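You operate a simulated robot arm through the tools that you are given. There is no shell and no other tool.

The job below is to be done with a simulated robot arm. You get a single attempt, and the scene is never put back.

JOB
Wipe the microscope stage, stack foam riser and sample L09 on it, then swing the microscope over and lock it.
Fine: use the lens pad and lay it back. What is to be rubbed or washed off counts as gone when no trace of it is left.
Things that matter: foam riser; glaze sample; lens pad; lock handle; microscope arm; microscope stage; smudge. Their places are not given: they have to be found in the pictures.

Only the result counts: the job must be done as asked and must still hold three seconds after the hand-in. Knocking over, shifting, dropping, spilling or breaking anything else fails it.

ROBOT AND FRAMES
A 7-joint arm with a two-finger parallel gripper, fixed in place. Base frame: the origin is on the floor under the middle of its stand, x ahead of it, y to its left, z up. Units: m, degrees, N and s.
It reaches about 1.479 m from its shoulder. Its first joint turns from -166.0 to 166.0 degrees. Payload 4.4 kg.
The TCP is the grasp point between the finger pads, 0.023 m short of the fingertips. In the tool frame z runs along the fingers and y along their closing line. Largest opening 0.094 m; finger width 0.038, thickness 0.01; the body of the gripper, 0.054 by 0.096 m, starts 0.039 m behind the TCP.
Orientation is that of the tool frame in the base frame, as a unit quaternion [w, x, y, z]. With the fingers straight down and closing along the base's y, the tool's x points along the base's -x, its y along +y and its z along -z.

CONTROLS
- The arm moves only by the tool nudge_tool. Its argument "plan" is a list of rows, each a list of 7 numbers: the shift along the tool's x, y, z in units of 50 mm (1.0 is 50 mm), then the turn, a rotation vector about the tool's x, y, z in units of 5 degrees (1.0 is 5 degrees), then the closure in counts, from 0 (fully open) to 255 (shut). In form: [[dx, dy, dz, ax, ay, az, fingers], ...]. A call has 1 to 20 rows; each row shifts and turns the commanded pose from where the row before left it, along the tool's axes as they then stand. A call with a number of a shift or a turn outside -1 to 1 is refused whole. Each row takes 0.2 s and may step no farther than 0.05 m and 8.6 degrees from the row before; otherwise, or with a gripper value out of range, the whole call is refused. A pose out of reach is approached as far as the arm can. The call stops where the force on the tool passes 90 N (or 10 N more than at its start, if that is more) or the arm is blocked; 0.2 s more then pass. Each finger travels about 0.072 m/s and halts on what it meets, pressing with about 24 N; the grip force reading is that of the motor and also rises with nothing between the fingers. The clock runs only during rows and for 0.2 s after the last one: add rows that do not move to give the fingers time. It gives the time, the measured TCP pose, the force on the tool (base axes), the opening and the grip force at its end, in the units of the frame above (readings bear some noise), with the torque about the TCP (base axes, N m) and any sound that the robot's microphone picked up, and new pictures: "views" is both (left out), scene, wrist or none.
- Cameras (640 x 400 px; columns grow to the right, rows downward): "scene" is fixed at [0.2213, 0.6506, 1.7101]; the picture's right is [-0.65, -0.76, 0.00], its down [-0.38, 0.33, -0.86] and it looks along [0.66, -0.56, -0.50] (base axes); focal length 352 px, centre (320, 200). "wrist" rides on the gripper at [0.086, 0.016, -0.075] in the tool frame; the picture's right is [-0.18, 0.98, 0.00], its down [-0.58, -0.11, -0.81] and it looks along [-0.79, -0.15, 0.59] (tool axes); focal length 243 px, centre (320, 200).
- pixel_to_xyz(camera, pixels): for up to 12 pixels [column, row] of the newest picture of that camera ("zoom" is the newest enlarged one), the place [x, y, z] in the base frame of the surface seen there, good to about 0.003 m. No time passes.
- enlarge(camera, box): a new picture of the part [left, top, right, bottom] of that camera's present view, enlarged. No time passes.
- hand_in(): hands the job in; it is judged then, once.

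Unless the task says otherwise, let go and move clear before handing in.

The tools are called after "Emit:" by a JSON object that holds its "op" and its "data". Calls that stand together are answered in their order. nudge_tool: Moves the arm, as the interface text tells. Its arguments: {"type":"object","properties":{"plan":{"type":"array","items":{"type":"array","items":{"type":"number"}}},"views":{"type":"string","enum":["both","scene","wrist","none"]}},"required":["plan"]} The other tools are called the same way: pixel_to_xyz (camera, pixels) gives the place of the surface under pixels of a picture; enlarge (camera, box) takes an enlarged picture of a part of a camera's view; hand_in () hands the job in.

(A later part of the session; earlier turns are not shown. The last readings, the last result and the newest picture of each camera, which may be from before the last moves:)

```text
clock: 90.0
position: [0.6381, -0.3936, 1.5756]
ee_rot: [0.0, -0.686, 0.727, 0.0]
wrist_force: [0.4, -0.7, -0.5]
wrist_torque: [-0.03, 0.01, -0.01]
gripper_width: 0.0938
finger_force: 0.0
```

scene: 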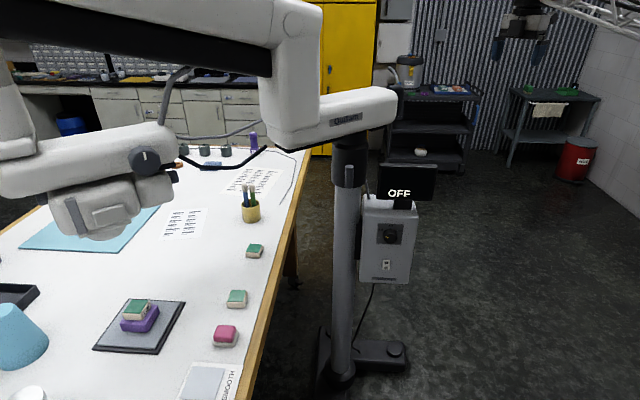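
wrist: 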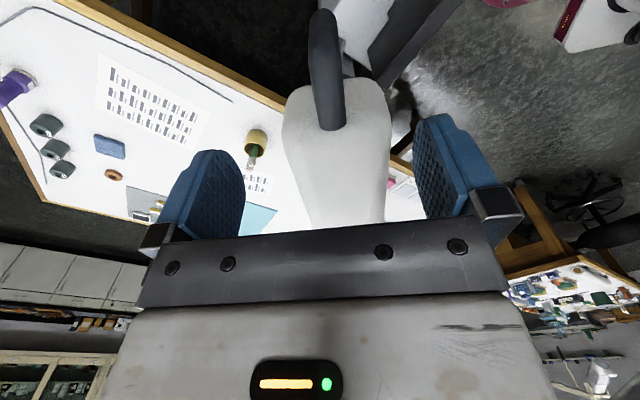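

I'll move back to the near side around (0.55, 0.15), then unwind the yaw to -45° in preparation for pointing the gripper horizontally at the lever.

Emit:
{"op": "nudge_tool", "data": {"plan": [[-0.897, 0.2, 0, 0, 0, 0, 0], [-0.897, 0.2, 0, 0, 0, 0, 0], [-0.897, 0.2, 0, 0, 0, 0, 0], [-0.897, 0.2, 0, 0, 0, 0, 0], [-0.897, 0.2, 0, 0, 0, 0, 0], [-0.897, 0.2, 0, 0, 0, 0, 0], [-0.897, 0.2, 0, 0, 0, 0, 0], [-0.897, 0.2, 0, 0, 0, 0, 0], [-0.897, 0.2, 0, 0, 0, 0, 0], [-0.897, 0.2, 0, 0, 0, 0, 0], [-0.897, 0.2, 0, 0, 0, 0, 0], [-0.897, 0.2, 0, 0, 0, 0, 0]], "views": "scene"}}

Emit:
{"op": "nudge_tool", "data": {"plan": [[0, 0, 0, 0, 0, 0.975, 0], [0, 0, 0, 0, 0, 0.975, 0], [0, 0, 0, 0, 0, 0.975, 0], [0, 0, 0, 0, 0, 0.975, 0], [0, 0, 0, 0, 0, 0.975, 0], [0, 0, 0, 0, 0, 0.975, 0], [0, 0, 0, 0, 0, 0.975, 0], [0, 0, 0, 0, 0, 0.975, 0], [0, 0, 0, 0, 0, 0.975, 0], [0, 0, 0, 0, 0, 0.975, 0], [0, 0, 0, 0, 0, 0.975, 0], [0, 0, 0, 0, 0, 0.975, 0], [0, 0, 0, 0, 0, 0.975, 0], [0, 0, 0, 0, 0, 0.975, 0]], "views": "none"}}

Emit:
{"op": "nudge_tool", "data": {"plan": [[0, 0, 0, 0, 0, 0.975, 0], [0, 0, 0, 0, 0, 0.975, 0], [0, 0, 0, 0, 0, 0.975, 0], [0, 0, 0, 0, 0, 0.975, 0], [0, 0, 0, 0, 0, 0.975, 0], [0, 0, 0, 0, 0, 0.975, 0], [0, 0, 0, 0, 0, 0.975, 0], [0, 0, 0, 0, 0, 0.975, 0], [0, 0, 0, 0, 0, 0.975, 0], [0, 0, 0, 0, 0, 0.975, 0], [0, 0, 0, 0, 0, 0.975, 0], [0, 0, 0, 0, 0, 0.975, 0], [0, 0, 0, 0, 0, 0.975, 0], [0, 0, 0, 0, 0, 0, 0]], "views": "both"}}

```text
clock: 92.6
position: [0.5494, 0.1538, 1.574]
ee_rot: [0.001, -0.686, 0.728, 0.0]
wrist_force: [0.0, 0.4, 0.1]
wrist_torque: [-0.04, 0.0, 0.02]
gripper_width: 0.0939
finger_force: 0.0
```

scene: 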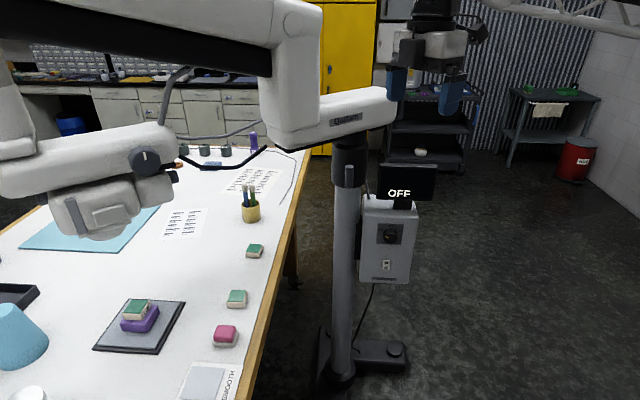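

```text
clock: 95.6
position: [0.5506, 0.1523, 1.5766]
ee_rot: [0.0, -0.158, 0.987, 0.0]
wrist_force: [0.0, -0.1, -0.8]
wrist_torque: [0.0, 0.01, -0.01]
gripper_width: 0.0941
finger_force: 0.1
```

```text
clock: 98.6
position: [0.5509, 0.1536, 1.5777]
ee_rot: [0.001, 0.384, 0.923, 0.0]
wrist_force: [-0.2, 0.1, -0.7]
wrist_torque: [0.03, 0.0, 0.0]
gripper_width: 0.0941
finger_force: 0.0
```

scene: 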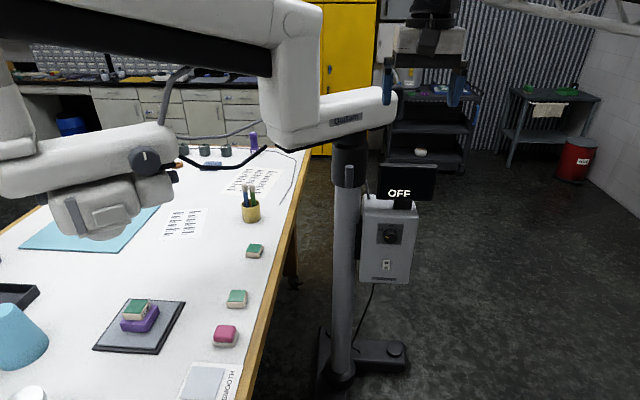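
wrist: 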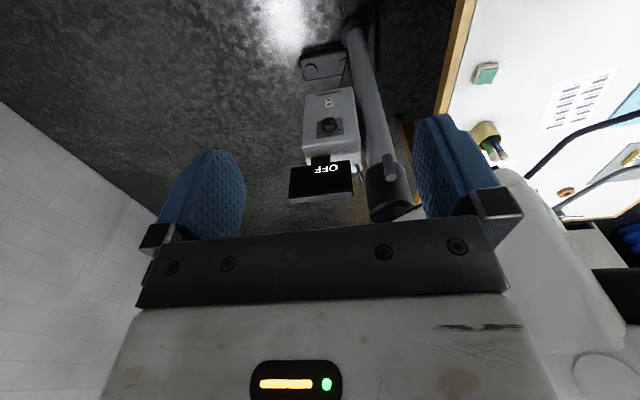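

I'll lower to about (0.62, 0.23, 1.33) and then pitch the tool 90° forward so the fingers point horizontally at the lever.

Emit:
{"op": "nudge_tool", "data": {"plan": [[0.023, 0.353, 0.83, 0, 0, 0, 0], [0.023, 0.353, 0.83, 0, 0, 0, 0], [0.023, 0.353, 0.83, 0, 0, 0, 0], [0.023, 0.353, 0.83, 0, 0, 0, 0], [0.023, 0.353, 0.83, 0, 0, 0, 0], [0.023, 0.353, 0.83, 0, 0, 0, 0], [0, 0, 0, 0, 0, 0, 0]], "views": "none"}}

Emit:
{"op": "nudge_tool", "data": {"plan": [[0, 0, 0, 0, -1, 0, 0], [0, 0, 0, 0, -1, 0, 0], [0, 0, 0, 0, -1, 0, 0], [0, 0, 0, 0, -1, 0, 0], [0, 0, 0, 0, -1, 0, 0], [0, 0, 0, 0, -1, 0, 0], [0, 0, 0, 0, -1, 0, 0], [0, 0, 0, 0, -1, 0, 0], [0, 0, 0, 0, -1, 0, 0], [0, 0, 0, 0, 0, 0, 0]], "views": "both"}}

```text
clock: 100.2
position: [0.6246, 0.2346, 1.3281]
ee_rot: [0.0, 0.384, 0.923, 0.0]
wrist_force: [-0.6, 0.2, -0.6]
wrist_torque: [0.01, 0.01, -0.02]
gripper_width: 0.094
finger_force: 0.0
```

```text
clock: 102.4
position: [0.6217, 0.2327, 1.3258]
ee_rot: [0.353, 0.354, 0.853, -0.147]
wrist_force: [0.2, 0.4, 0.2]
wrist_torque: [0.0, -0.02, 0.01]
gripper_width: 0.0941
finger_force: 0.1
```

scene: 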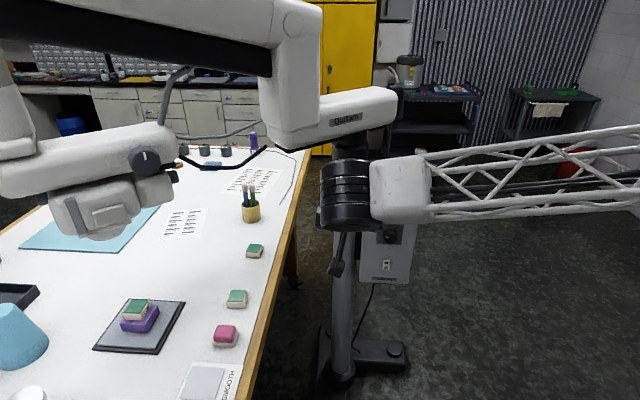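
wrist: 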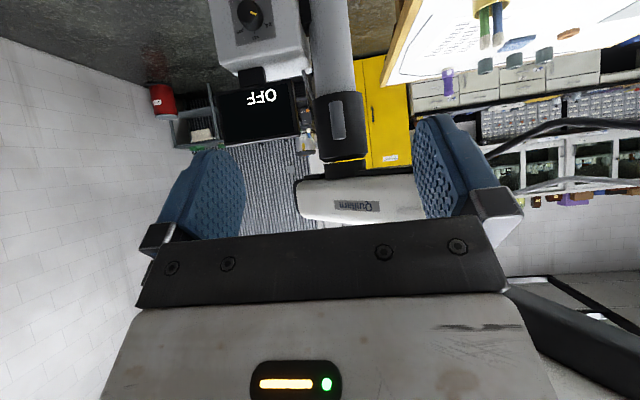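

The tool is tilted 45°, and the lock lever shows in the wrist view at (338,115). I'll enlarge it and then finish the pitch.

Emit:
{"op": "enlarge", "data": {"camera": "wrist", "box": [300, 70, 380, 190]}}

Emit:
{"op": "nudge_tool", "data": {"plan": [[0, 0, 0, 0, -1, 0, 0], [0, 0, 0, 0, -1, 0, 0], [0, 0, 0, 0, -1, 0, 0], [0, 0, 0, 0, -1, 0, 0], [0, 0, 0, 0, -1, 0, 0], [0, 0, 0, 0, -1, 0, 0], [0, 0, 0, 0, -1, 0, 0], [0, 0, 0, 0, -1, 0, 0], [0, 0, 0, 0, -1, 0, 0], [0, 0, 0, 0, 0, 0, 0]], "views": "both"}}

```text
3.33 times, centred on (340, 130) of wrist
```

zoom: 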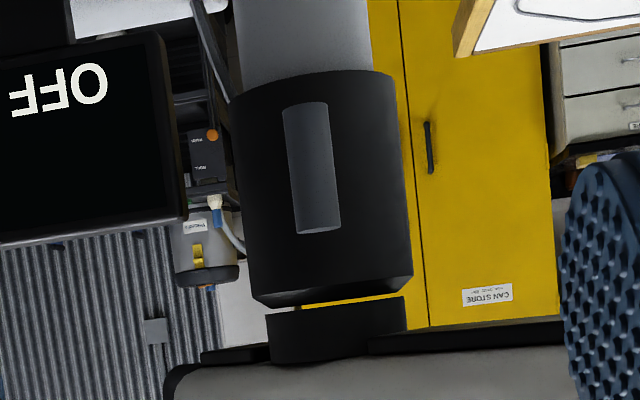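

```text
clock: 104.6
position: [0.6219, 0.2334, 1.3274]
ee_rot: [0.653, 0.272, 0.652, -0.272]
wrist_force: [0.6, 0.2, 0.3]
wrist_torque: [0.01, 0.01, -0.01]
gripper_width: 0.0939
finger_force: 0.0
```

scene: 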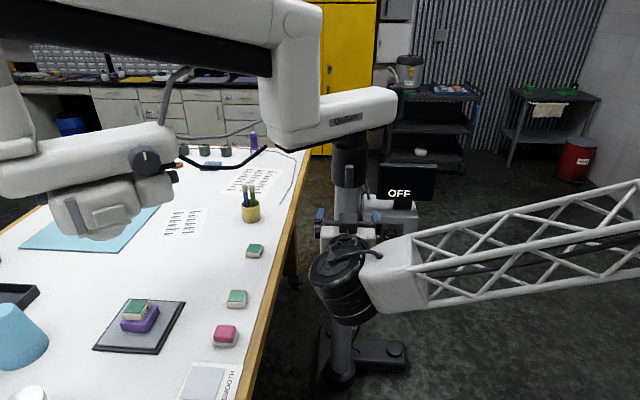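
wrist: 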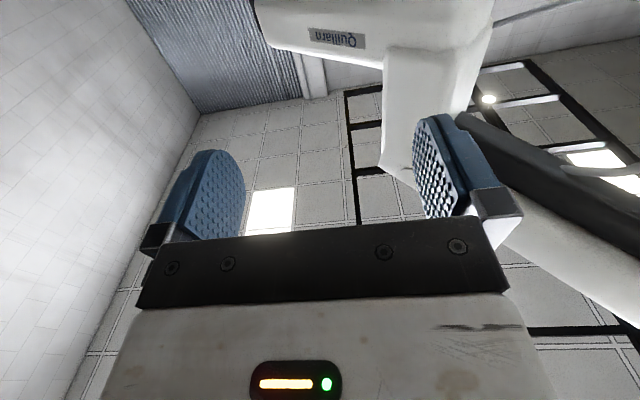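

The tool is now horizontal, pointing along (0.704,-0.710,0) with tool x down. I'll drop to the lever's height (z 1.246), align sideways and advance to a 0.12 m standoff.

Emit:
{"op": "nudge_tool", "data": {"plan": [[0.8, -0.07, 0, 0, 0, 0, 0], [0.83, 0, 0, 0, 0, 0, 0], [0, 0, 0.83, 0, 0, 0, 0], [0, 0, 0.83, 0, 0, 0, 0], [0, 0, 0.83, 0, 0, 0, 0], [0, 0, 0.83, 0, 0, 0, 0], [0, 0, 0.83, 0, 0, 0, 0], [0, 0, 0.83, 0, 0, 0, 0], [0, 0, 0, 0, 0, 0, 0], [0, 0, 0, 0, 0, 0, 0]], "views": "both"}}

Emit:
{"op": "enlarge", "data": {"camera": "scene", "box": [290, 120, 430, 280]}}

```text
clock: 106.8
position: [0.7966, 0.0537, 1.2462]
ee_rot: [0.653, 0.271, 0.653, -0.271]
wrist_force: [0.3, -0.3, 0.4]
wrist_torque: [-0.02, 0.0, -0.04]
gripper_width: 0.0942
finger_force: 0.0
```

scene: 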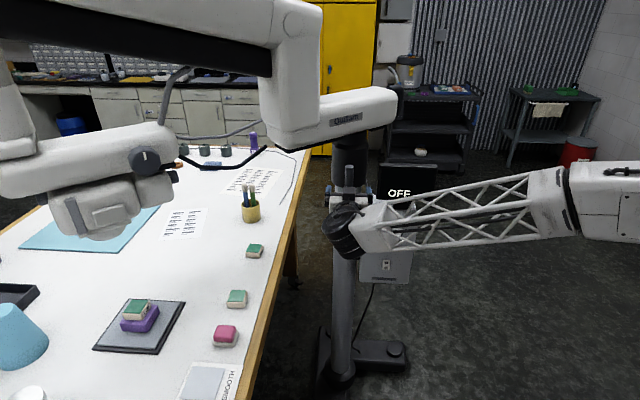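
wrist: 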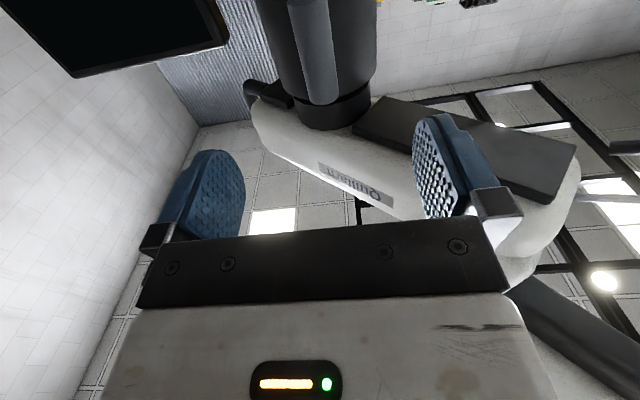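

```text
2.50 times, centred on (360, 200) of scene
```

zoom: 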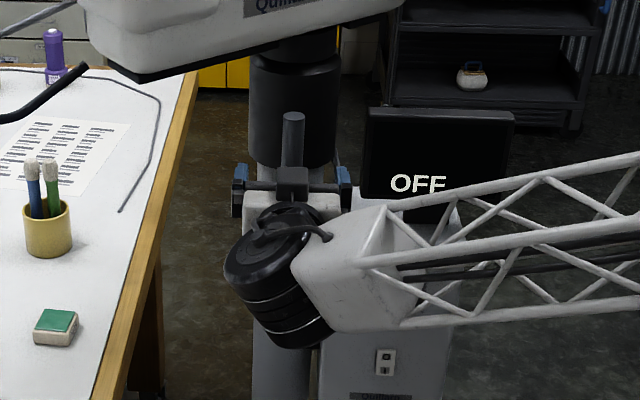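

The lever is visible in the wrist view at (315,50), between the fingers. I'll enlarge it to see its spindle.

Emit:
{"op": "enlarge", "data": {"camera": "wrist", "box": [240, 0, 400, 140]}}

Emit:
{"op": "pixel_to_xyz", "data": {"camera": "wrist", "pixels": [[300, 20], [315, 20], [330, 20], [308, 60], [322, 60], [335, 60], [312, 95], [322, 98], [333, 95], [310, 5], [290, 60], [350, 60]]}}

```text
2.86 times, centred on (320, 70) of wrist
```

zoom: 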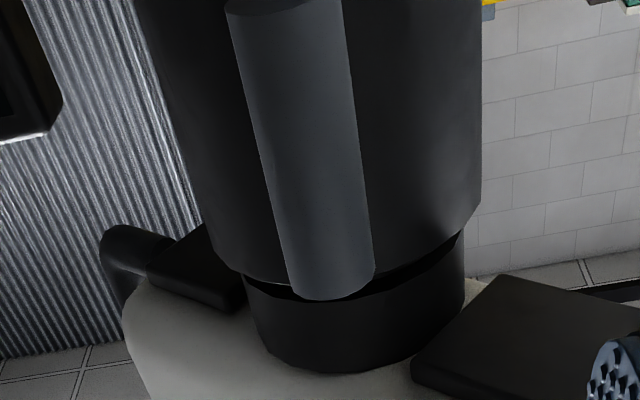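

```text
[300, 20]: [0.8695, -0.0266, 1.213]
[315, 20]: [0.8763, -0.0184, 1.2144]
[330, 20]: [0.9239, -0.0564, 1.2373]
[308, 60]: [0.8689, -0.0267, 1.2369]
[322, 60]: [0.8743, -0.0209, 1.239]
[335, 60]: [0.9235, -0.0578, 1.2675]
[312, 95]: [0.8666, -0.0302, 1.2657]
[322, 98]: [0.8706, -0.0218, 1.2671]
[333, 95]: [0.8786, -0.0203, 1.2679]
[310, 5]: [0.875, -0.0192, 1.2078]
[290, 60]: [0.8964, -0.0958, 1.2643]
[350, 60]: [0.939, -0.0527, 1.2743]
```

The lever spans z≈1.206–1.273 with its axis about 0.12 m ahead of the TCP. I'll drop 5 mm and advance so it sits between the fingers.

Emit:
{"op": "nudge_tool", "data": {"plan": [[0.1, 0, 0.5, 0, 0, 0, 0], [0, 0, 0.6, 0, 0, 0, 0], [0, 0, 0.6, 0, 0, 0, 0], [0, 0, 0.4, 0, 0, 0, 0], [0, 0, 0.26, 0, 0, 0, 0], [0, 0, 0, 0, 0, 0, 0], [0, 0, 0, 0, 0, 0, 0]], "views": "both"}}

Emit:
{"op": "enlarge", "data": {"camera": "wrist", "box": [160, 20, 480, 240]}}

Emit:
{"op": "enlarge", "data": {"camera": "scene", "box": [300, 110, 420, 230]}}

```text
clock: 108.4
position: [0.8769, -0.03, 1.2431]
ee_rot: [0.653, 0.272, 0.653, -0.271]
wrist_force: [0.0, -0.2, 0.9]
wrist_torque: [0.0, 0.02, -0.01]
gripper_width: 0.0941
finger_force: 0.1
```

scene: 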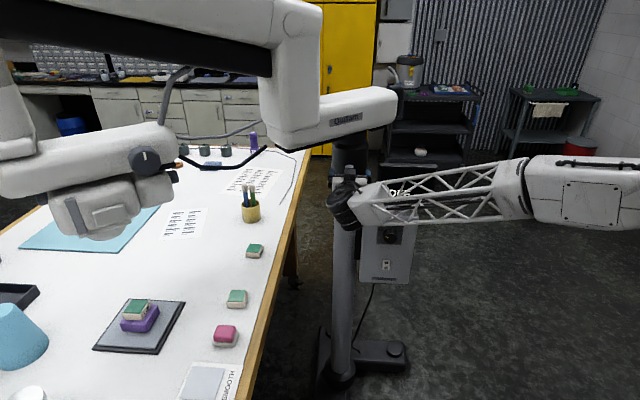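
wrist: 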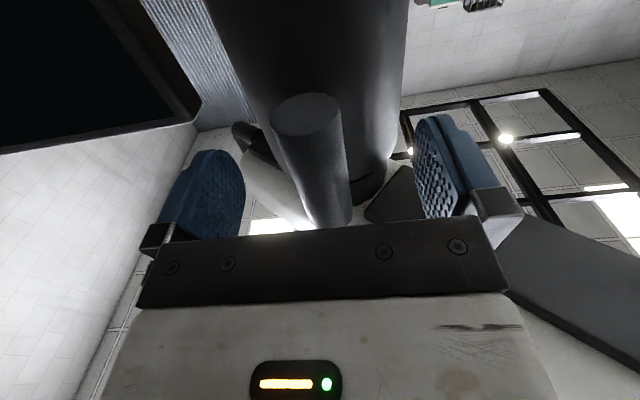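

```text
1.82 times, centred on (320, 130) of wrist
```

zoom: 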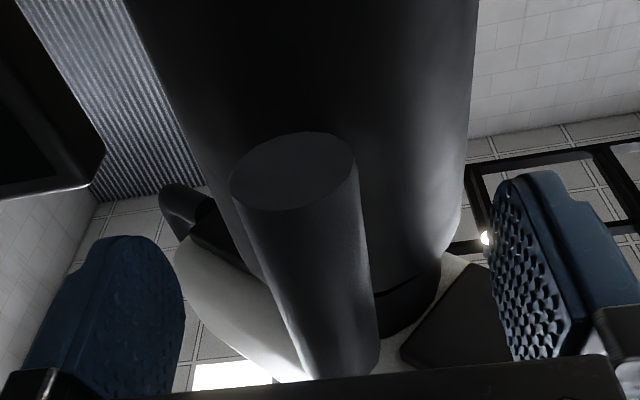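

```text
3.33 times, centred on (360, 170) of scene
```

zoom: 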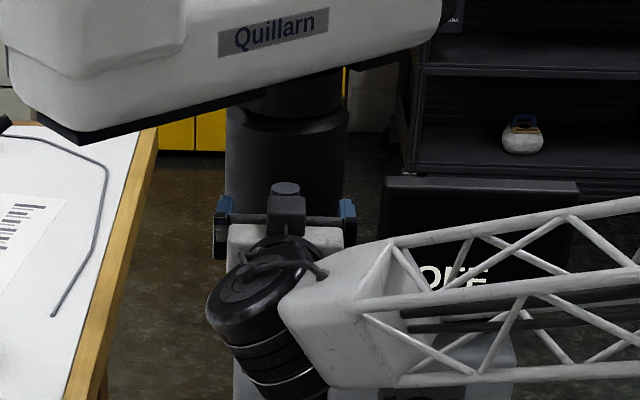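

The lever sits squarely between the fingers. I'll close on it, then gently roll 10° clockwise to feel whether it turns about its spindle.

Emit:
{"op": "nudge_tool", "data": {"plan": [[0, 0.03, 0.05, 0, 0, 0, 0], [0, 0, 0, 0, 0, 0, 255], [0, 0, 0, 0, 0, 0, 255], [0, 0, 0, 0, 0, 0, 255], [0, 0, 0, 0, 0, 0, 255], [0, 0, 0, 0, 0, 0, 255]], "views": "none"}}

Emit:
{"op": "nudge_tool", "data": {"plan": [[0, 0, 0, 0, 0, 0.5, 255], [0, 0, 0, 0, 0, 0.5, 255], [0, 0, 0, 0, 0, 0.5, 255], [0, 0, 0, 0, 0, 0.5, 255]], "views": "both"}}

```text
clock: 109.8
position: [0.8809, -0.0314, 1.243]
ee_rot: [0.653, 0.272, 0.653, -0.272]
wrist_force: [-27.6, -14.3, -2.9]
wrist_torque: [-0.06, 0.01, -0.08]
gripper_width: 0.026
finger_force: 44.8
```

```text
clock: 110.8
position: [0.8798, -0.0313, 1.2416]
ee_rot: [0.674, 0.329, 0.626, -0.214]
wrist_force: [-78.6, -36.8, -6.3]
wrist_torque: [-0.02, 0.18, -0.32]
gripper_width: 0.0256
finger_force: 44.9
```

scene: 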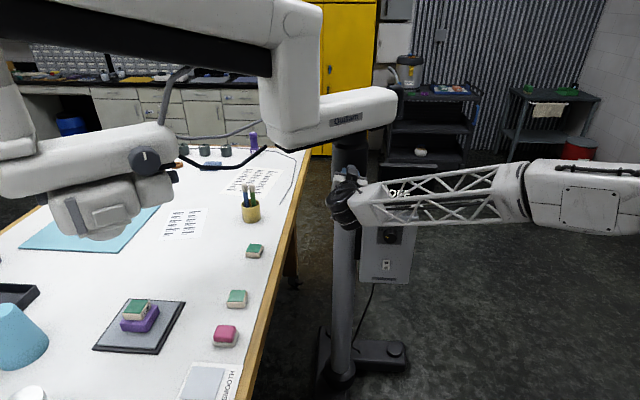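
wrist: 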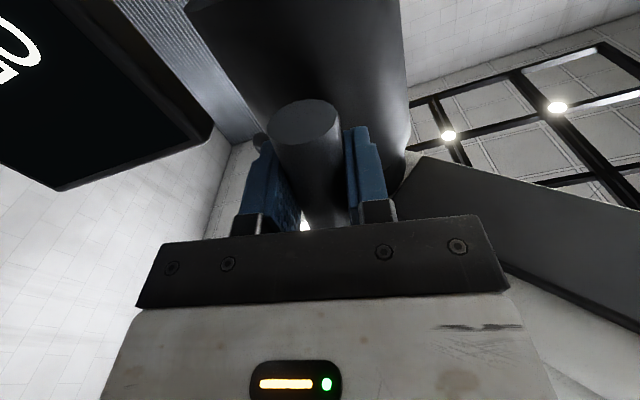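

The lever turned with the fingers (it still looks aligned between them while the background rotated), so clockwise works. But there is an 80 N side load from a few millimetres of offset, so I'll relieve it by shifting -tool-y before turning further.

Emit:
{"op": "nudge_tool", "data": {"plan": [[0, -0.03, -0.015, 0, 0, 0, 255], [0, -0.02, 0, 0, 0, 0, 255], [0, 0, 0, 0, 0, 0, 255]], "views": "none"}}

```text
clock: 111.6
position: [0.8799, -0.0303, 1.2394]
ee_rot: [0.675, 0.326, 0.627, -0.213]
wrist_force: [36.0, -17.8, 8.4]
wrist_torque: [0.05, -0.01, -0.07]
gripper_width: 0.0261
finger_force: 45.2
```

The side load is nearly gone; now there's a small pull along the spindle, so I'll ease forward half a millimetre and continue turning 15°.

Emit:
{"op": "nudge_tool", "data": {"plan": [[0, 0.004, 0.013, 0, 0, 0, 255], [0, 0, 0, 0, 0, 0.5, 255], [0, 0, 0, 0, 0, 0.5, 255], [0, 0, 0, 0, 0, 0.5, 255], [0, 0, 0, 0, 0, 0.5, 255]], "views": "wrist"}}

```text
clock: 112.8
position: [0.8794, -0.0313, 1.2414]
ee_rot: [0.691, 0.38, 0.596, -0.153]
wrist_force: [18.1, 24.8, 23.5]
wrist_torque: [-0.22, -0.27, 0.05]
gripper_width: 0.0258
finger_force: 44.6
```

wrist: 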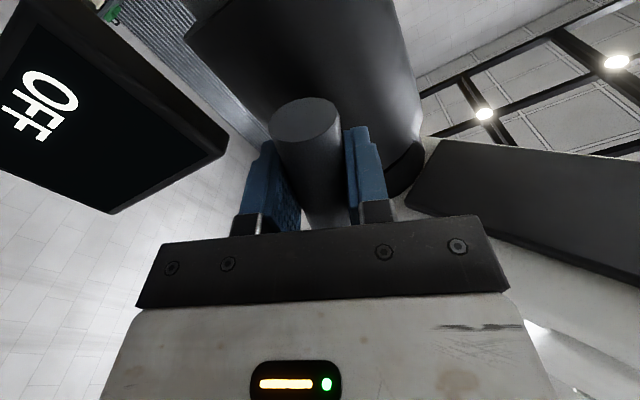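

Turning continues (about 20° so far), with moderate side loads from tiny misalignments. I'll loosen the fingers to about 30 mm so they turn the lever with some slack, and roll on 20°.

Emit:
{"op": "nudge_tool", "data": {"plan": [[-0.008, 0.02, 0, 0, 0, 0, 174], [0, 0, 0, 0, 0, 0, 174], [0, 0, 0, 0, 0, 0.6, 174], [0, 0, 0, 0, 0, 0.6, 174], [0, 0, 0, 0, 0, 0.6, 174], [0, 0, 0, 0, 0, 0.6, 174], [0, 0, 0, 0, 0, 0.6, 174], [0, 0, 0, 0, 0, 0.6, 174]], "views": "both"}}

```text
clock: 114.6
position: [0.88, -0.0317, 1.2391]
ee_rot: [0.706, 0.469, 0.529, -0.044]
wrist_force: [0.8, 2.9, 1.4]
wrist_torque: [-0.08, 0.03, -0.04]
gripper_width: 0.0312
finger_force: 1.1
```

scene: 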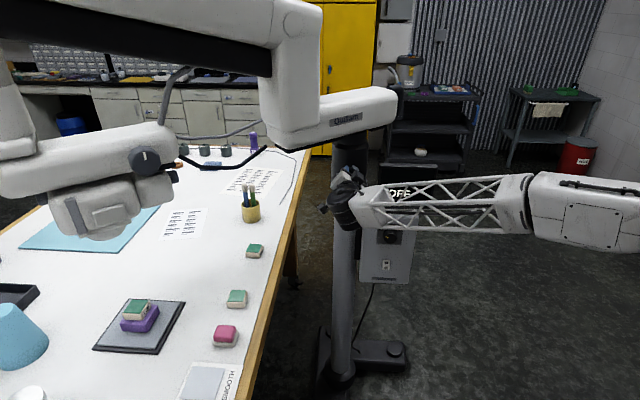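
wrist: 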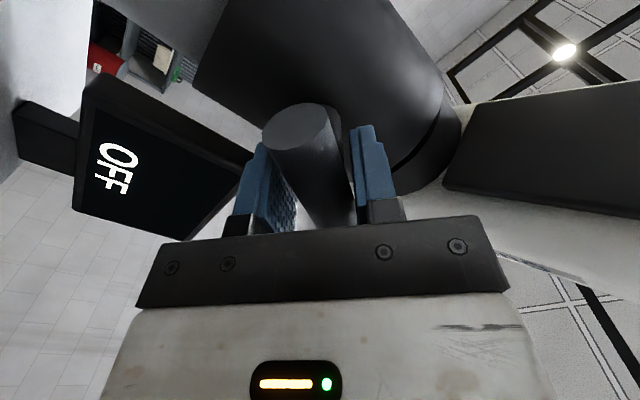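

Forces are near zero and the lever keeps following, at about 38° of roll. I'll continue 30° more.

Emit:
{"op": "nudge_tool", "data": {"plan": [[0, 0, 0, 0, 0, 0.6, 174], [0, 0, 0, 0, 0, 0.6, 174], [0, 0, 0, 0, 0, 0.6, 174], [0, 0, 0, 0, 0, 0.6, 174], [0, 0, 0, 0, 0, 0.6, 174], [0, 0, 0, 0, 0, 0.6, 174], [0, 0, 0, 0, 0, 0.6, 174], [0, 0, 0, 0, 0, 0.6, 174], [0, 0, 0, 0, 0, 0.6, 174], [0, 0, 0, 0, 0, 0.6, 174]], "views": "both"}}

```text
clock: 116.8
position: [0.8798, -0.0309, 1.2409]
ee_rot: [0.69, 0.592, 0.392, 0.137]
wrist_force: [0.5, -1.9, -3.3]
wrist_torque: [-0.06, 0.05, -0.01]
gripper_width: 0.0312
finger_force: 1.5
```

scene: 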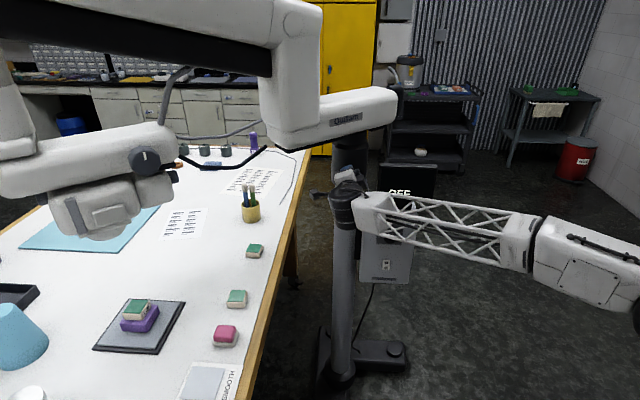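
wrist: 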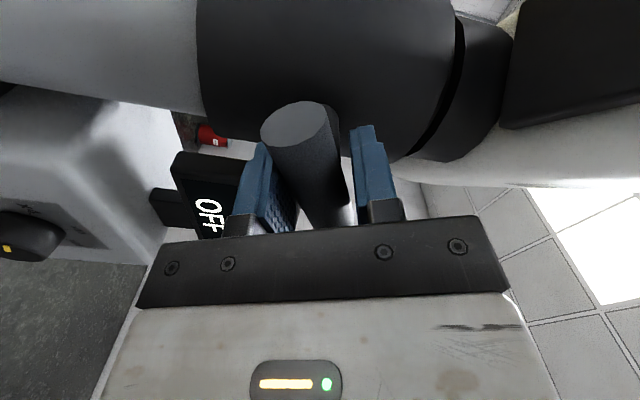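

Roll is at 68° and still light. I'll go on another 24°.

Emit:
{"op": "nudge_tool", "data": {"plan": [[0, 0, 0, 0, 0, 0.6, 174], [0, 0, 0, 0, 0, 0.6, 174], [0, 0, 0, 0, 0, 0.6, 174], [0, 0, 0, 0, 0, 0.6, 174], [0, 0, 0, 0, 0, 0.6, 174], [0, 0, 0, 0, 0, 0.6, 174], [0, 0, 0, 0, 0, 0.6, 174], [0, 0, 0, 0, 0, 0.6, 174]], "views": "both"}}

```text
clock: 117.6
position: [0.8896, -0.0283, 1.2498]
ee_rot: [0.675, 0.616, 0.377, 0.153]
wrist_force: [7.1, -13.7, -48.6]
wrist_torque: [-0.21, -0.72, 0.13]
gripper_width: 0.0509
finger_force: 23.5
out of reach, approached as far as the arm can: row 1, 2, 3, 4
stopped in row 4: the force on the tool passed its limit at 100 N (the readings are from after the stop); the commanded pose is now the measured one
```

scene: 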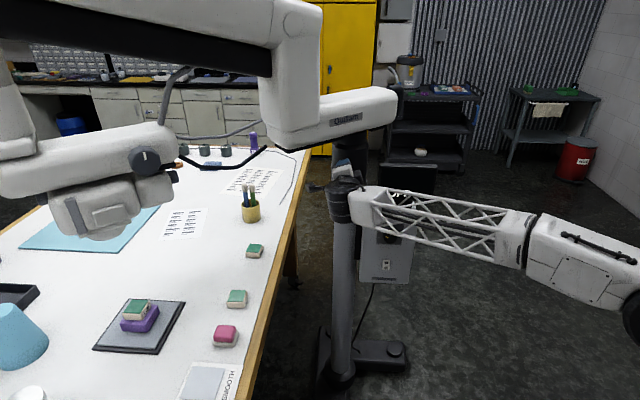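
wrist: 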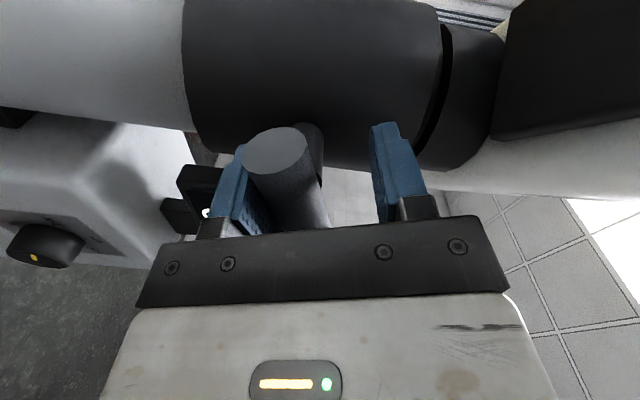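

The arm hit a joint limit at about 70° of roll and the fingers were forced open a bit, so I'll open fully to release the load before re-gripping from another roll.

Emit:
{"op": "nudge_tool", "data": {"plan": [[0, 0, 0, 0, 0, 0, 100], [0, 0, 0, 0, 0, 0, 0], [0, 0, 0, 0, 0, 0, 0], [0, 0, 0, 0, 0, 0, 0]], "views": "both"}}

Emit:
{"op": "enlarge", "data": {"camera": "wrist", "box": [200, 80, 440, 240]}}

```text
clock: 118.6
position: [0.8894, -0.028, 1.2612]
ee_rot: [0.676, 0.616, 0.372, 0.157]
wrist_force: [-0.7, -0.4, 1.3]
wrist_torque: [-0.03, -0.01, -0.01]
gripper_width: 0.094
finger_force: 0.1
```

scene: 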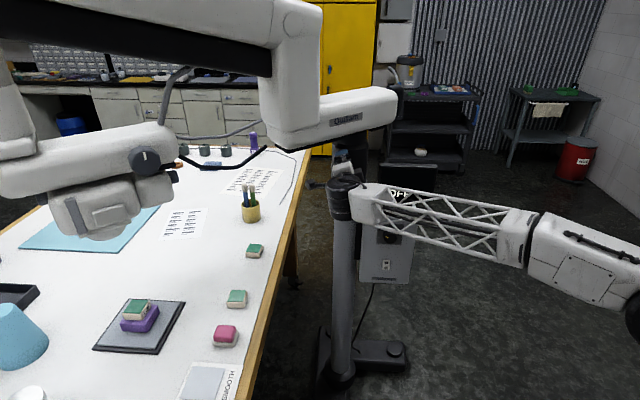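
wrist: 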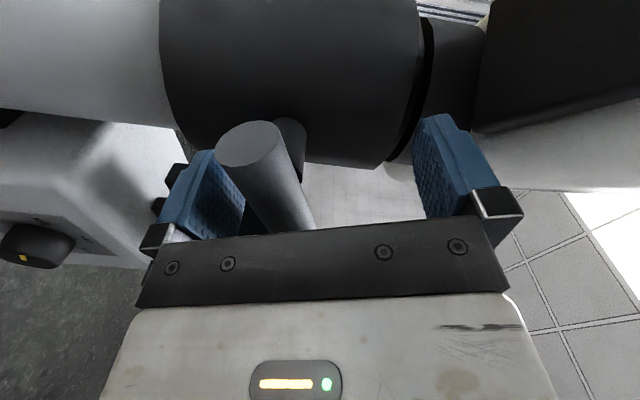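

```text
2.50 times, centred on (320, 160) of wrist
```

zoom: 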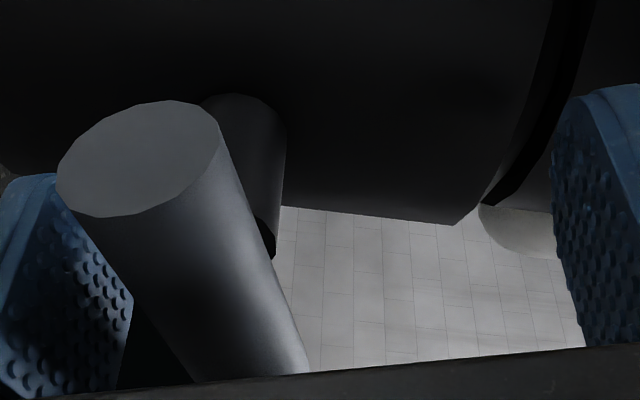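

The lever is free of the fingers now, with its spindle visible behind it. I'll back straight out about 120 mm.

Emit:
{"op": "nudge_tool", "data": {"plan": [[0, 0, -0.3, 0, 0, 0, 0], [0, 0, -0.6, 0, 0, 0, 0], [0, 0, -0.7, 0, 0, 0, 0], [0, 0, -0.8, 0, 0, 0, 0], [0, 0, 0, 0, 0, 0, 0]], "views": "both"}}

Emit:
{"op": "enlarge", "data": {"camera": "scene", "box": [310, 120, 390, 220]}}

Emit:
{"op": "enlarge", "data": {"camera": "wrist", "box": [160, 0, 480, 200]}}

```text
clock: 119.8
position: [0.8074, 0.0575, 1.2643]
ee_rot: [0.675, 0.615, 0.376, 0.155]
wrist_force: [-0.7, 0.5, -0.8]
wrist_torque: [0.01, 0.0, 0.0]
gripper_width: 0.0938
finger_force: 0.0
```

scene: 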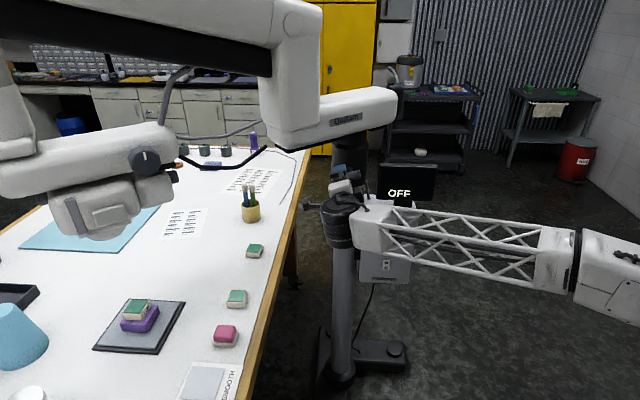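
wrist: 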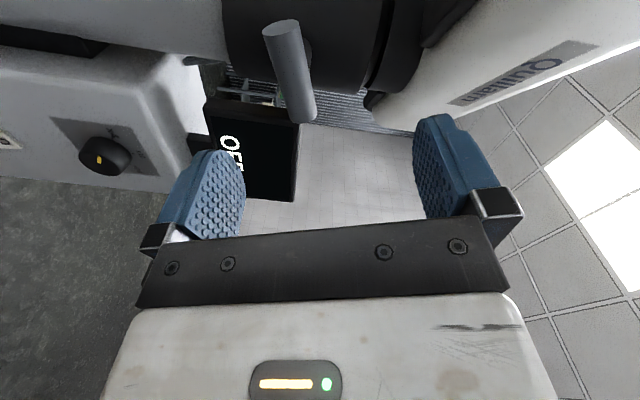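

```text
4.00 times, centred on (350, 170) of scene
```

zoom: 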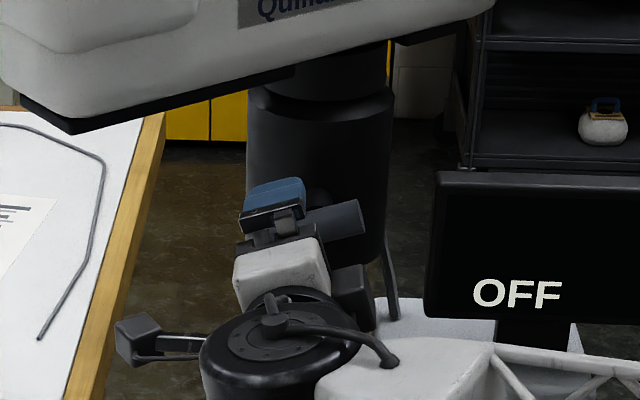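

```text
2.00 times, centred on (320, 100) of wrist
```

zoom: 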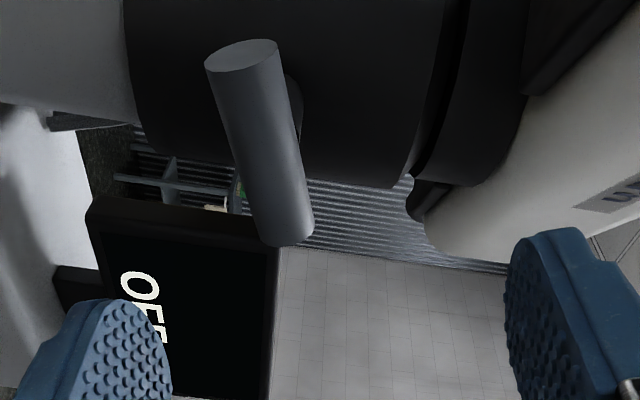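

The lever's right end is visible at zoom (345,218), tilted about 18° above horizontal, so it has turned roughly 72° clockwise. I'll roll the tool back upright here at standoff and then press the raised right end down with closed fingers to finish.

Emit:
{"op": "nudge_tool", "data": {"plan": [[0, 0, -0.4, 0, 0, -0.953, 0], [0, 0, 0, 0, 0, -0.953, 0], [0, 0, 0, 0, 0, -0.953, 0], [0, 0, 0, 0, 0, -0.953, 0], [0, 0, 0, 0, 0, -0.953, 0], [0, 0, 0, 0, 0, -0.953, 0], [0, 0, 0, 0, 0, -0.953, 0], [0, 0, 0, 0, 0, -0.953, 0], [0, 0, 0, 0, 0, -0.953, 0], [0, 0, 0, 0, 0, -0.953, 0], [0, 0, 0, 0, 0, -0.953, 0], [0, 0, 0, 0, 0, -0.953, 0], [0, 0, 0, 0, 0, -0.953, 0], [0, 0, 0, 0, 0, -0.953, 0], [0, 0, 0, 0, 0, -0.953, 0], [0, 0, 0, 0, -0.45, 0, 0], [0, 0, 0, 0, 0, 0, 0]], "views": "both"}}

Emit:
{"op": "enlarge", "data": {"camera": "scene", "box": [310, 120, 390, 220]}}

Emit:
{"op": "enlarge", "data": {"camera": "wrist", "box": [240, 0, 400, 140]}}

```text
clock: 123.4
position: [0.7913, 0.0705, 1.2644]
ee_rot: [0.655, 0.276, 0.649, -0.272]
wrist_force: [0.1, 0.4, 0.1]
wrist_torque: [0.01, 0.0, 0.0]
gripper_width: 0.094
finger_force: 0.0
```

scene: 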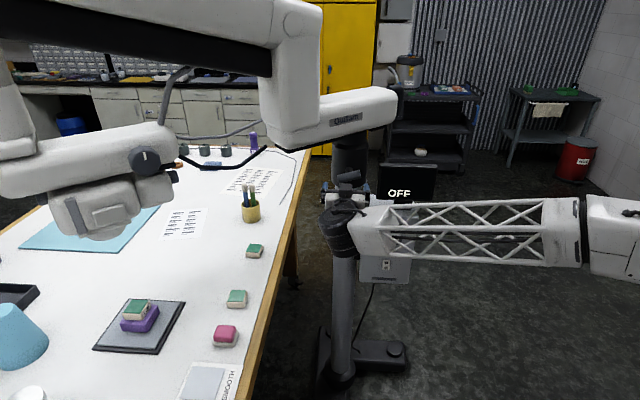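
wrist: 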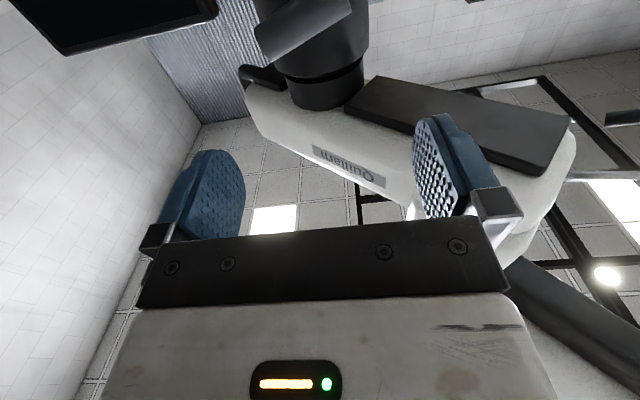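

```text
4.00 times, centred on (350, 170) of scene
```

zoom: 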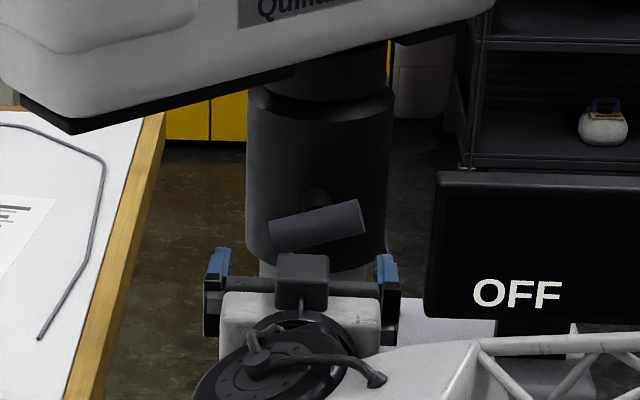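

```text
2.86 times, centred on (320, 70) of wrist
```

zoom: 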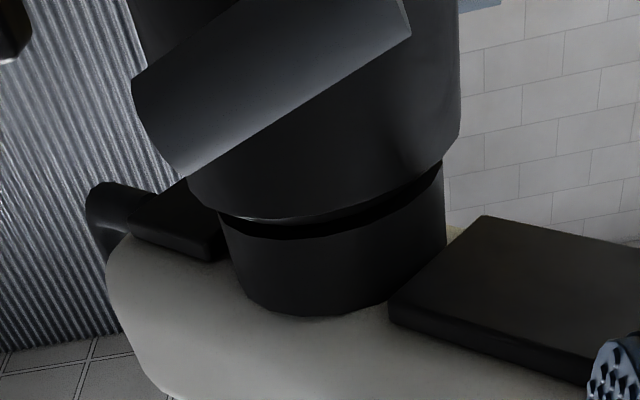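

The lever is now nearly horizontal, its right end about 15° high. I'll measure its ends.

Emit:
{"op": "enlarge", "data": {"camera": "scene", "box": [325, 155, 375, 195]}}

Emit:
{"op": "pixel_to_xyz", "data": {"camera": "scene", "pixels": [[339.5, 178], [344, 177.5], [349, 176.5], [354, 175.5], [359, 174], [359.5, 171], [339, 182], [349, 172.5], [349, 180]]}}

```text
10.00 times, centred on (350, 175) of scene
```

zoom: 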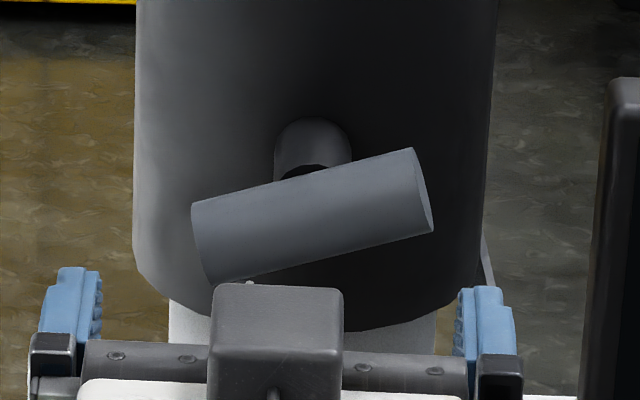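

```text
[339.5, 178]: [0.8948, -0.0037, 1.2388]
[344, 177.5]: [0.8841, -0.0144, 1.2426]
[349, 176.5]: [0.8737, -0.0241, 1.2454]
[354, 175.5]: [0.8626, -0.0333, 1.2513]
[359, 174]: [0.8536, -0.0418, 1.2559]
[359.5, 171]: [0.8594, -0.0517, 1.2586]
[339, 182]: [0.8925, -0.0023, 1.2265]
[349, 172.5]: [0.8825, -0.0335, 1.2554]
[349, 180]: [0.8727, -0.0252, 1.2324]
```

The lever's centre is on the spindle and about 15° short of horizontal. I'll grip it lengthwise instead: roll the tool -15° so the fingers face the lever's two ends, align to its centre, and advance.

Emit:
{"op": "nudge_tool", "data": {"plan": [[0.234, -0.083, 0, 0, 0, 0, 0], [0.234, -0.083, 0, 0, 0, 0, 0], [0, 0, 0, 0, 0, -1, 0], [0, 0, 0, 0, 0, -1, 0], [0, 0, 0, 0, 0, -1, 0], [0, 0, 0.5, 0, 0, 0, 0], [0, 0, 0.5, 0, 0, 0, 0], [0, 0, 0.4, 0, 0, 0, 0], [0, 0, 0, 0, 0, 0, 0], [0, 0, 0, 0, 0, 0, 0]], "views": "both"}}

Emit:
{"op": "enlarge", "data": {"camera": "wrist", "box": [160, 0, 480, 220]}}

Emit:
{"op": "enlarge", "data": {"camera": "scene", "box": [315, 145, 385, 215]}}

```text
clock: 125.6
position: [0.8338, 0.0163, 1.2425]
ee_rot: [0.613, 0.189, 0.68, -0.355]
wrist_force: [0.2, -0.4, 0.1]
wrist_torque: [-0.03, -0.01, 0.0]
gripper_width: 0.0938
finger_force: 0.0
```

scene: 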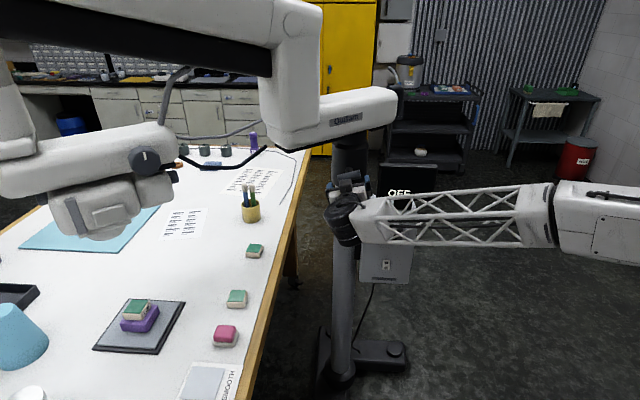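
wrist: 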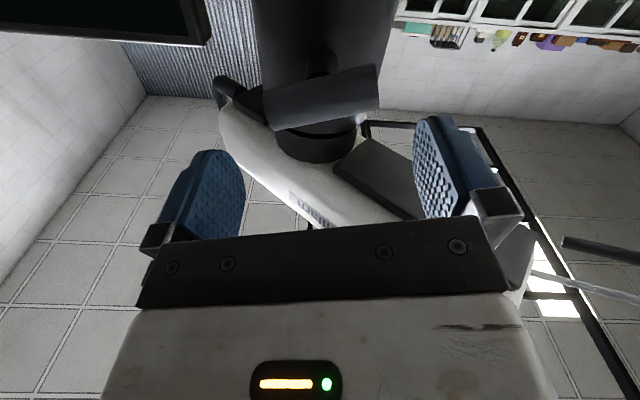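

```text
1.82 times, centred on (320, 110) of wrist
```

zoom: 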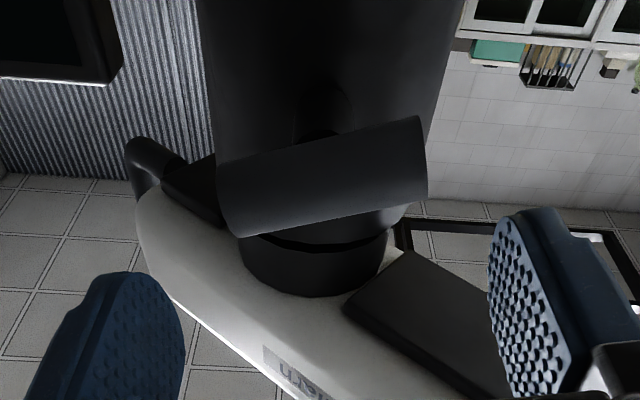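

```text
5.71 times, centred on (350, 180) of scene
```

zoom: 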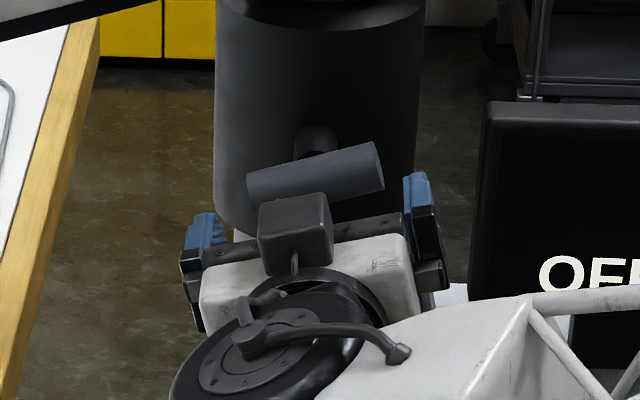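

The fingers line up with the lever's two ends, with its centre at (321,98) in the wrist view. I'll advance 62 mm so the lever is between the fingers, then narrow to about 67 mm.

Emit:
{"op": "nudge_tool", "data": {"plan": [[0, 0, 0.5, 0, 0, 0, 0], [0, 0, 0.5, 0, 0, 0, 0], [0, 0, 0.24, 0, 0, 0, 0], [0, 0, 0, 0, 0, 0, 0], [0, 0, 0, 0, 0, 0, 0]], "views": "both"}}

Emit:
{"op": "enlarge", "data": {"camera": "wrist", "box": [160, 40, 480, 240]}}

```text
clock: 126.8
position: [0.8792, -0.0299, 1.2418]
ee_rot: [0.613, 0.188, 0.68, -0.355]
wrist_force: [10.5, 9.1, -3.3]
wrist_torque: [-0.01, -0.04, 0.06]
gripper_width: 0.094
finger_force: 0.2
```

scene: 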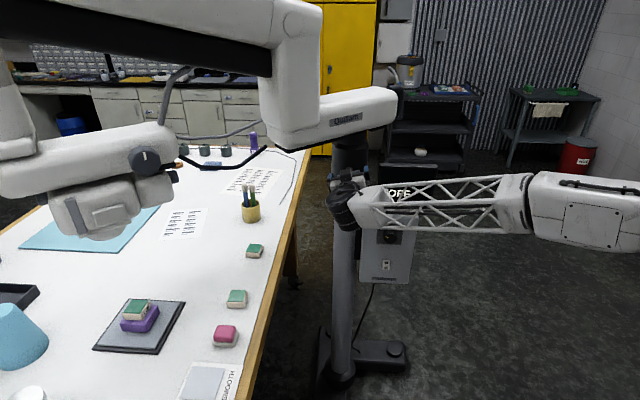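
wrist: 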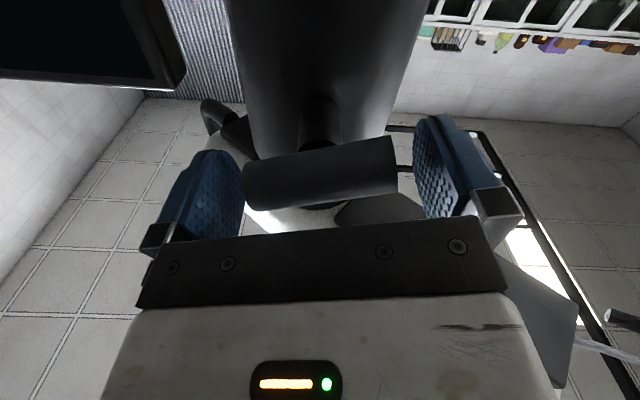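

```text
2.00 times, centred on (320, 140) of wrist
```

zoom: 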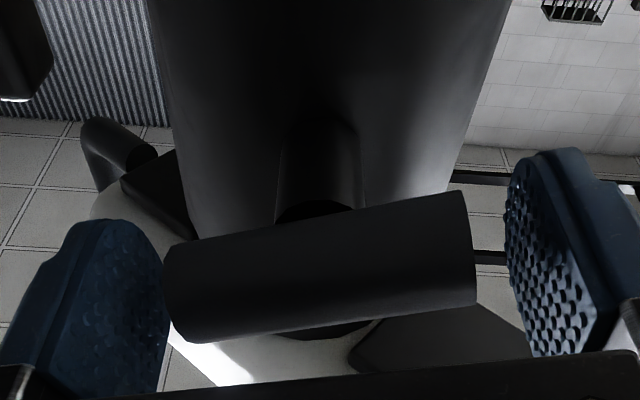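

There's a 14 N contact along +t, i.e. the -y finger is touching the lever's end. I'll shift about 5 mm toward -tool-y to centre.

Emit:
{"op": "nudge_tool", "data": {"plan": [[0, -0.06, 0, 0, 0, 0, 0], [0, -0.04, 0, 0, 0, 0, 0], [0, 0, 0, 0, 0, 0, 0]], "views": "wrist"}}

Emit:
{"op": "enlarge", "data": {"camera": "wrist", "box": [160, 40, 480, 240]}}

Emit:
{"op": "pixel_to_xyz", "data": {"camera": "wrist", "pixels": [[250, 170], [260, 180], [320, 170], [385, 165], [392, 160], [320, 150], [320, 190], [235, 180], [425, 160]]}}

```text
clock: 127.5
position: [0.8769, -0.0307, 1.2354]
ee_rot: [0.611, 0.186, 0.683, -0.355]
wrist_force: [15.2, 11.9, -10.0]
wrist_torque: [0.08, 0.31, -0.04]
gripper_width: 0.0939
finger_force: 0.3
stopped in row 3: the force on the tool passed its limit at 93 N (the readings are from after the stop); the commanded pose is now the measured one
```

wrist: 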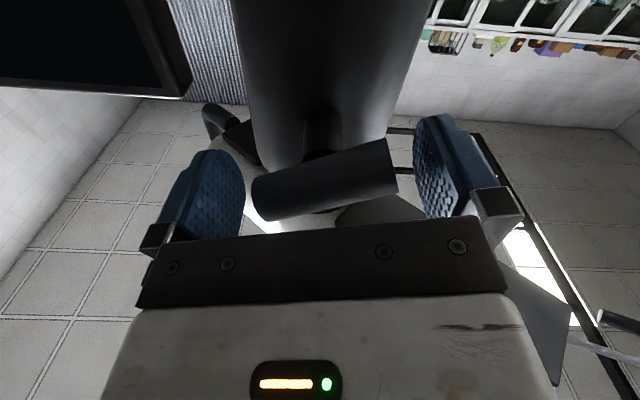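

```text
2.00 times, centred on (320, 140) of wrist
```

zoom: 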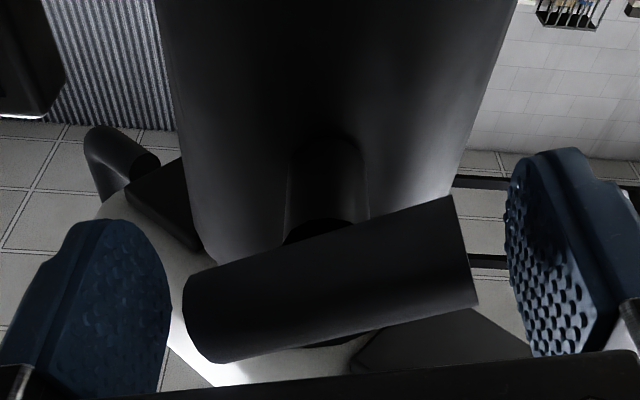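

```text
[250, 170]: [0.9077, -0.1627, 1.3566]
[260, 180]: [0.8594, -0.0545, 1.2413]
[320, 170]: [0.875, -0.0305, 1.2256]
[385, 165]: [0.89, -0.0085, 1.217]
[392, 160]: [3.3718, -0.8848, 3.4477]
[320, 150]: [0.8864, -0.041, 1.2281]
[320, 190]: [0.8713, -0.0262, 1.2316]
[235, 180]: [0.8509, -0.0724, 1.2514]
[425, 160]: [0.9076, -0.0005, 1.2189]
```

The reaction grew even though the lever's ends are about 13 mm clear of both fingers, so something else may be touching. I'll check where my wrist and forearm are relative to the display and collar.

Emit:
{"op": "nudge_tool", "data": {"plan": [[0, 0, 0, 0, 0, 0, 0]], "views": "both"}}

Emit:
{"op": "enlarge", "data": {"camera": "scene", "box": [300, 130, 440, 260]}}

Emit:
{"op": "pixel_to_xyz", "data": {"camera": "scene", "pixels": [[385, 190], [400, 185], [420, 183], [400, 170], [430, 170], [385, 230], [400, 232], [345, 180], [330, 185], [345, 205], [365, 210], [380, 215]]}}

```text
clock: 127.9
position: [0.876, -0.0316, 1.2361]
ee_rot: [0.611, 0.186, 0.683, -0.356]
wrist_force: [23.4, 21.0, -13.9]
wrist_torque: [0.18, 0.42, -0.1]
gripper_width: 0.0942
finger_force: 0.4
```

scene: 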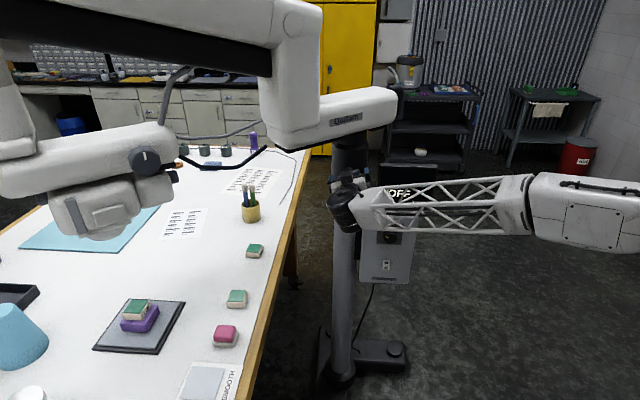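
wrist: 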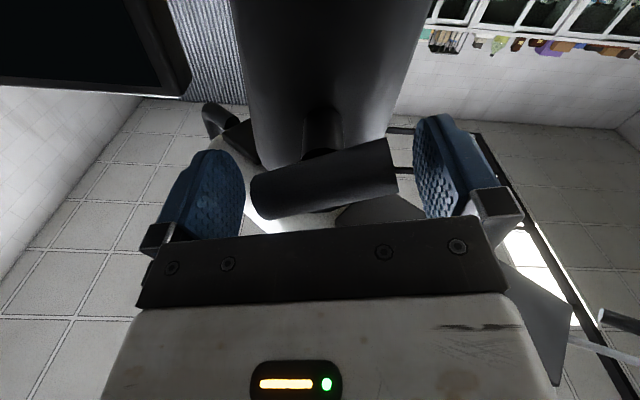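

```text
3.08 times, centred on (370, 195) of scene
```

zoom: 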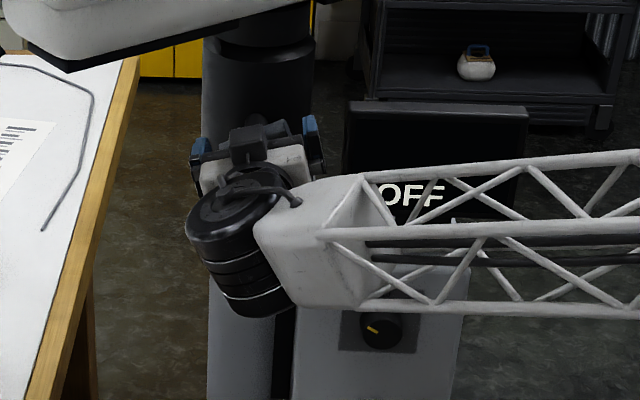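

```text
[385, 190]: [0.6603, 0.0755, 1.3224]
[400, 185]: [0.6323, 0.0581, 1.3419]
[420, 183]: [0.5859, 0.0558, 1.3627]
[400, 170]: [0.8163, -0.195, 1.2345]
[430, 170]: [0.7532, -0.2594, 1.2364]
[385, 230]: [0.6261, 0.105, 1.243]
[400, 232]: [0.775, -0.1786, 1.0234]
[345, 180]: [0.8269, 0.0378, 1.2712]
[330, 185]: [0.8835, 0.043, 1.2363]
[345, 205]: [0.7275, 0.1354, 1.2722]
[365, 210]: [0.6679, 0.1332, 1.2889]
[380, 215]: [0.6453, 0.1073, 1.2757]
```

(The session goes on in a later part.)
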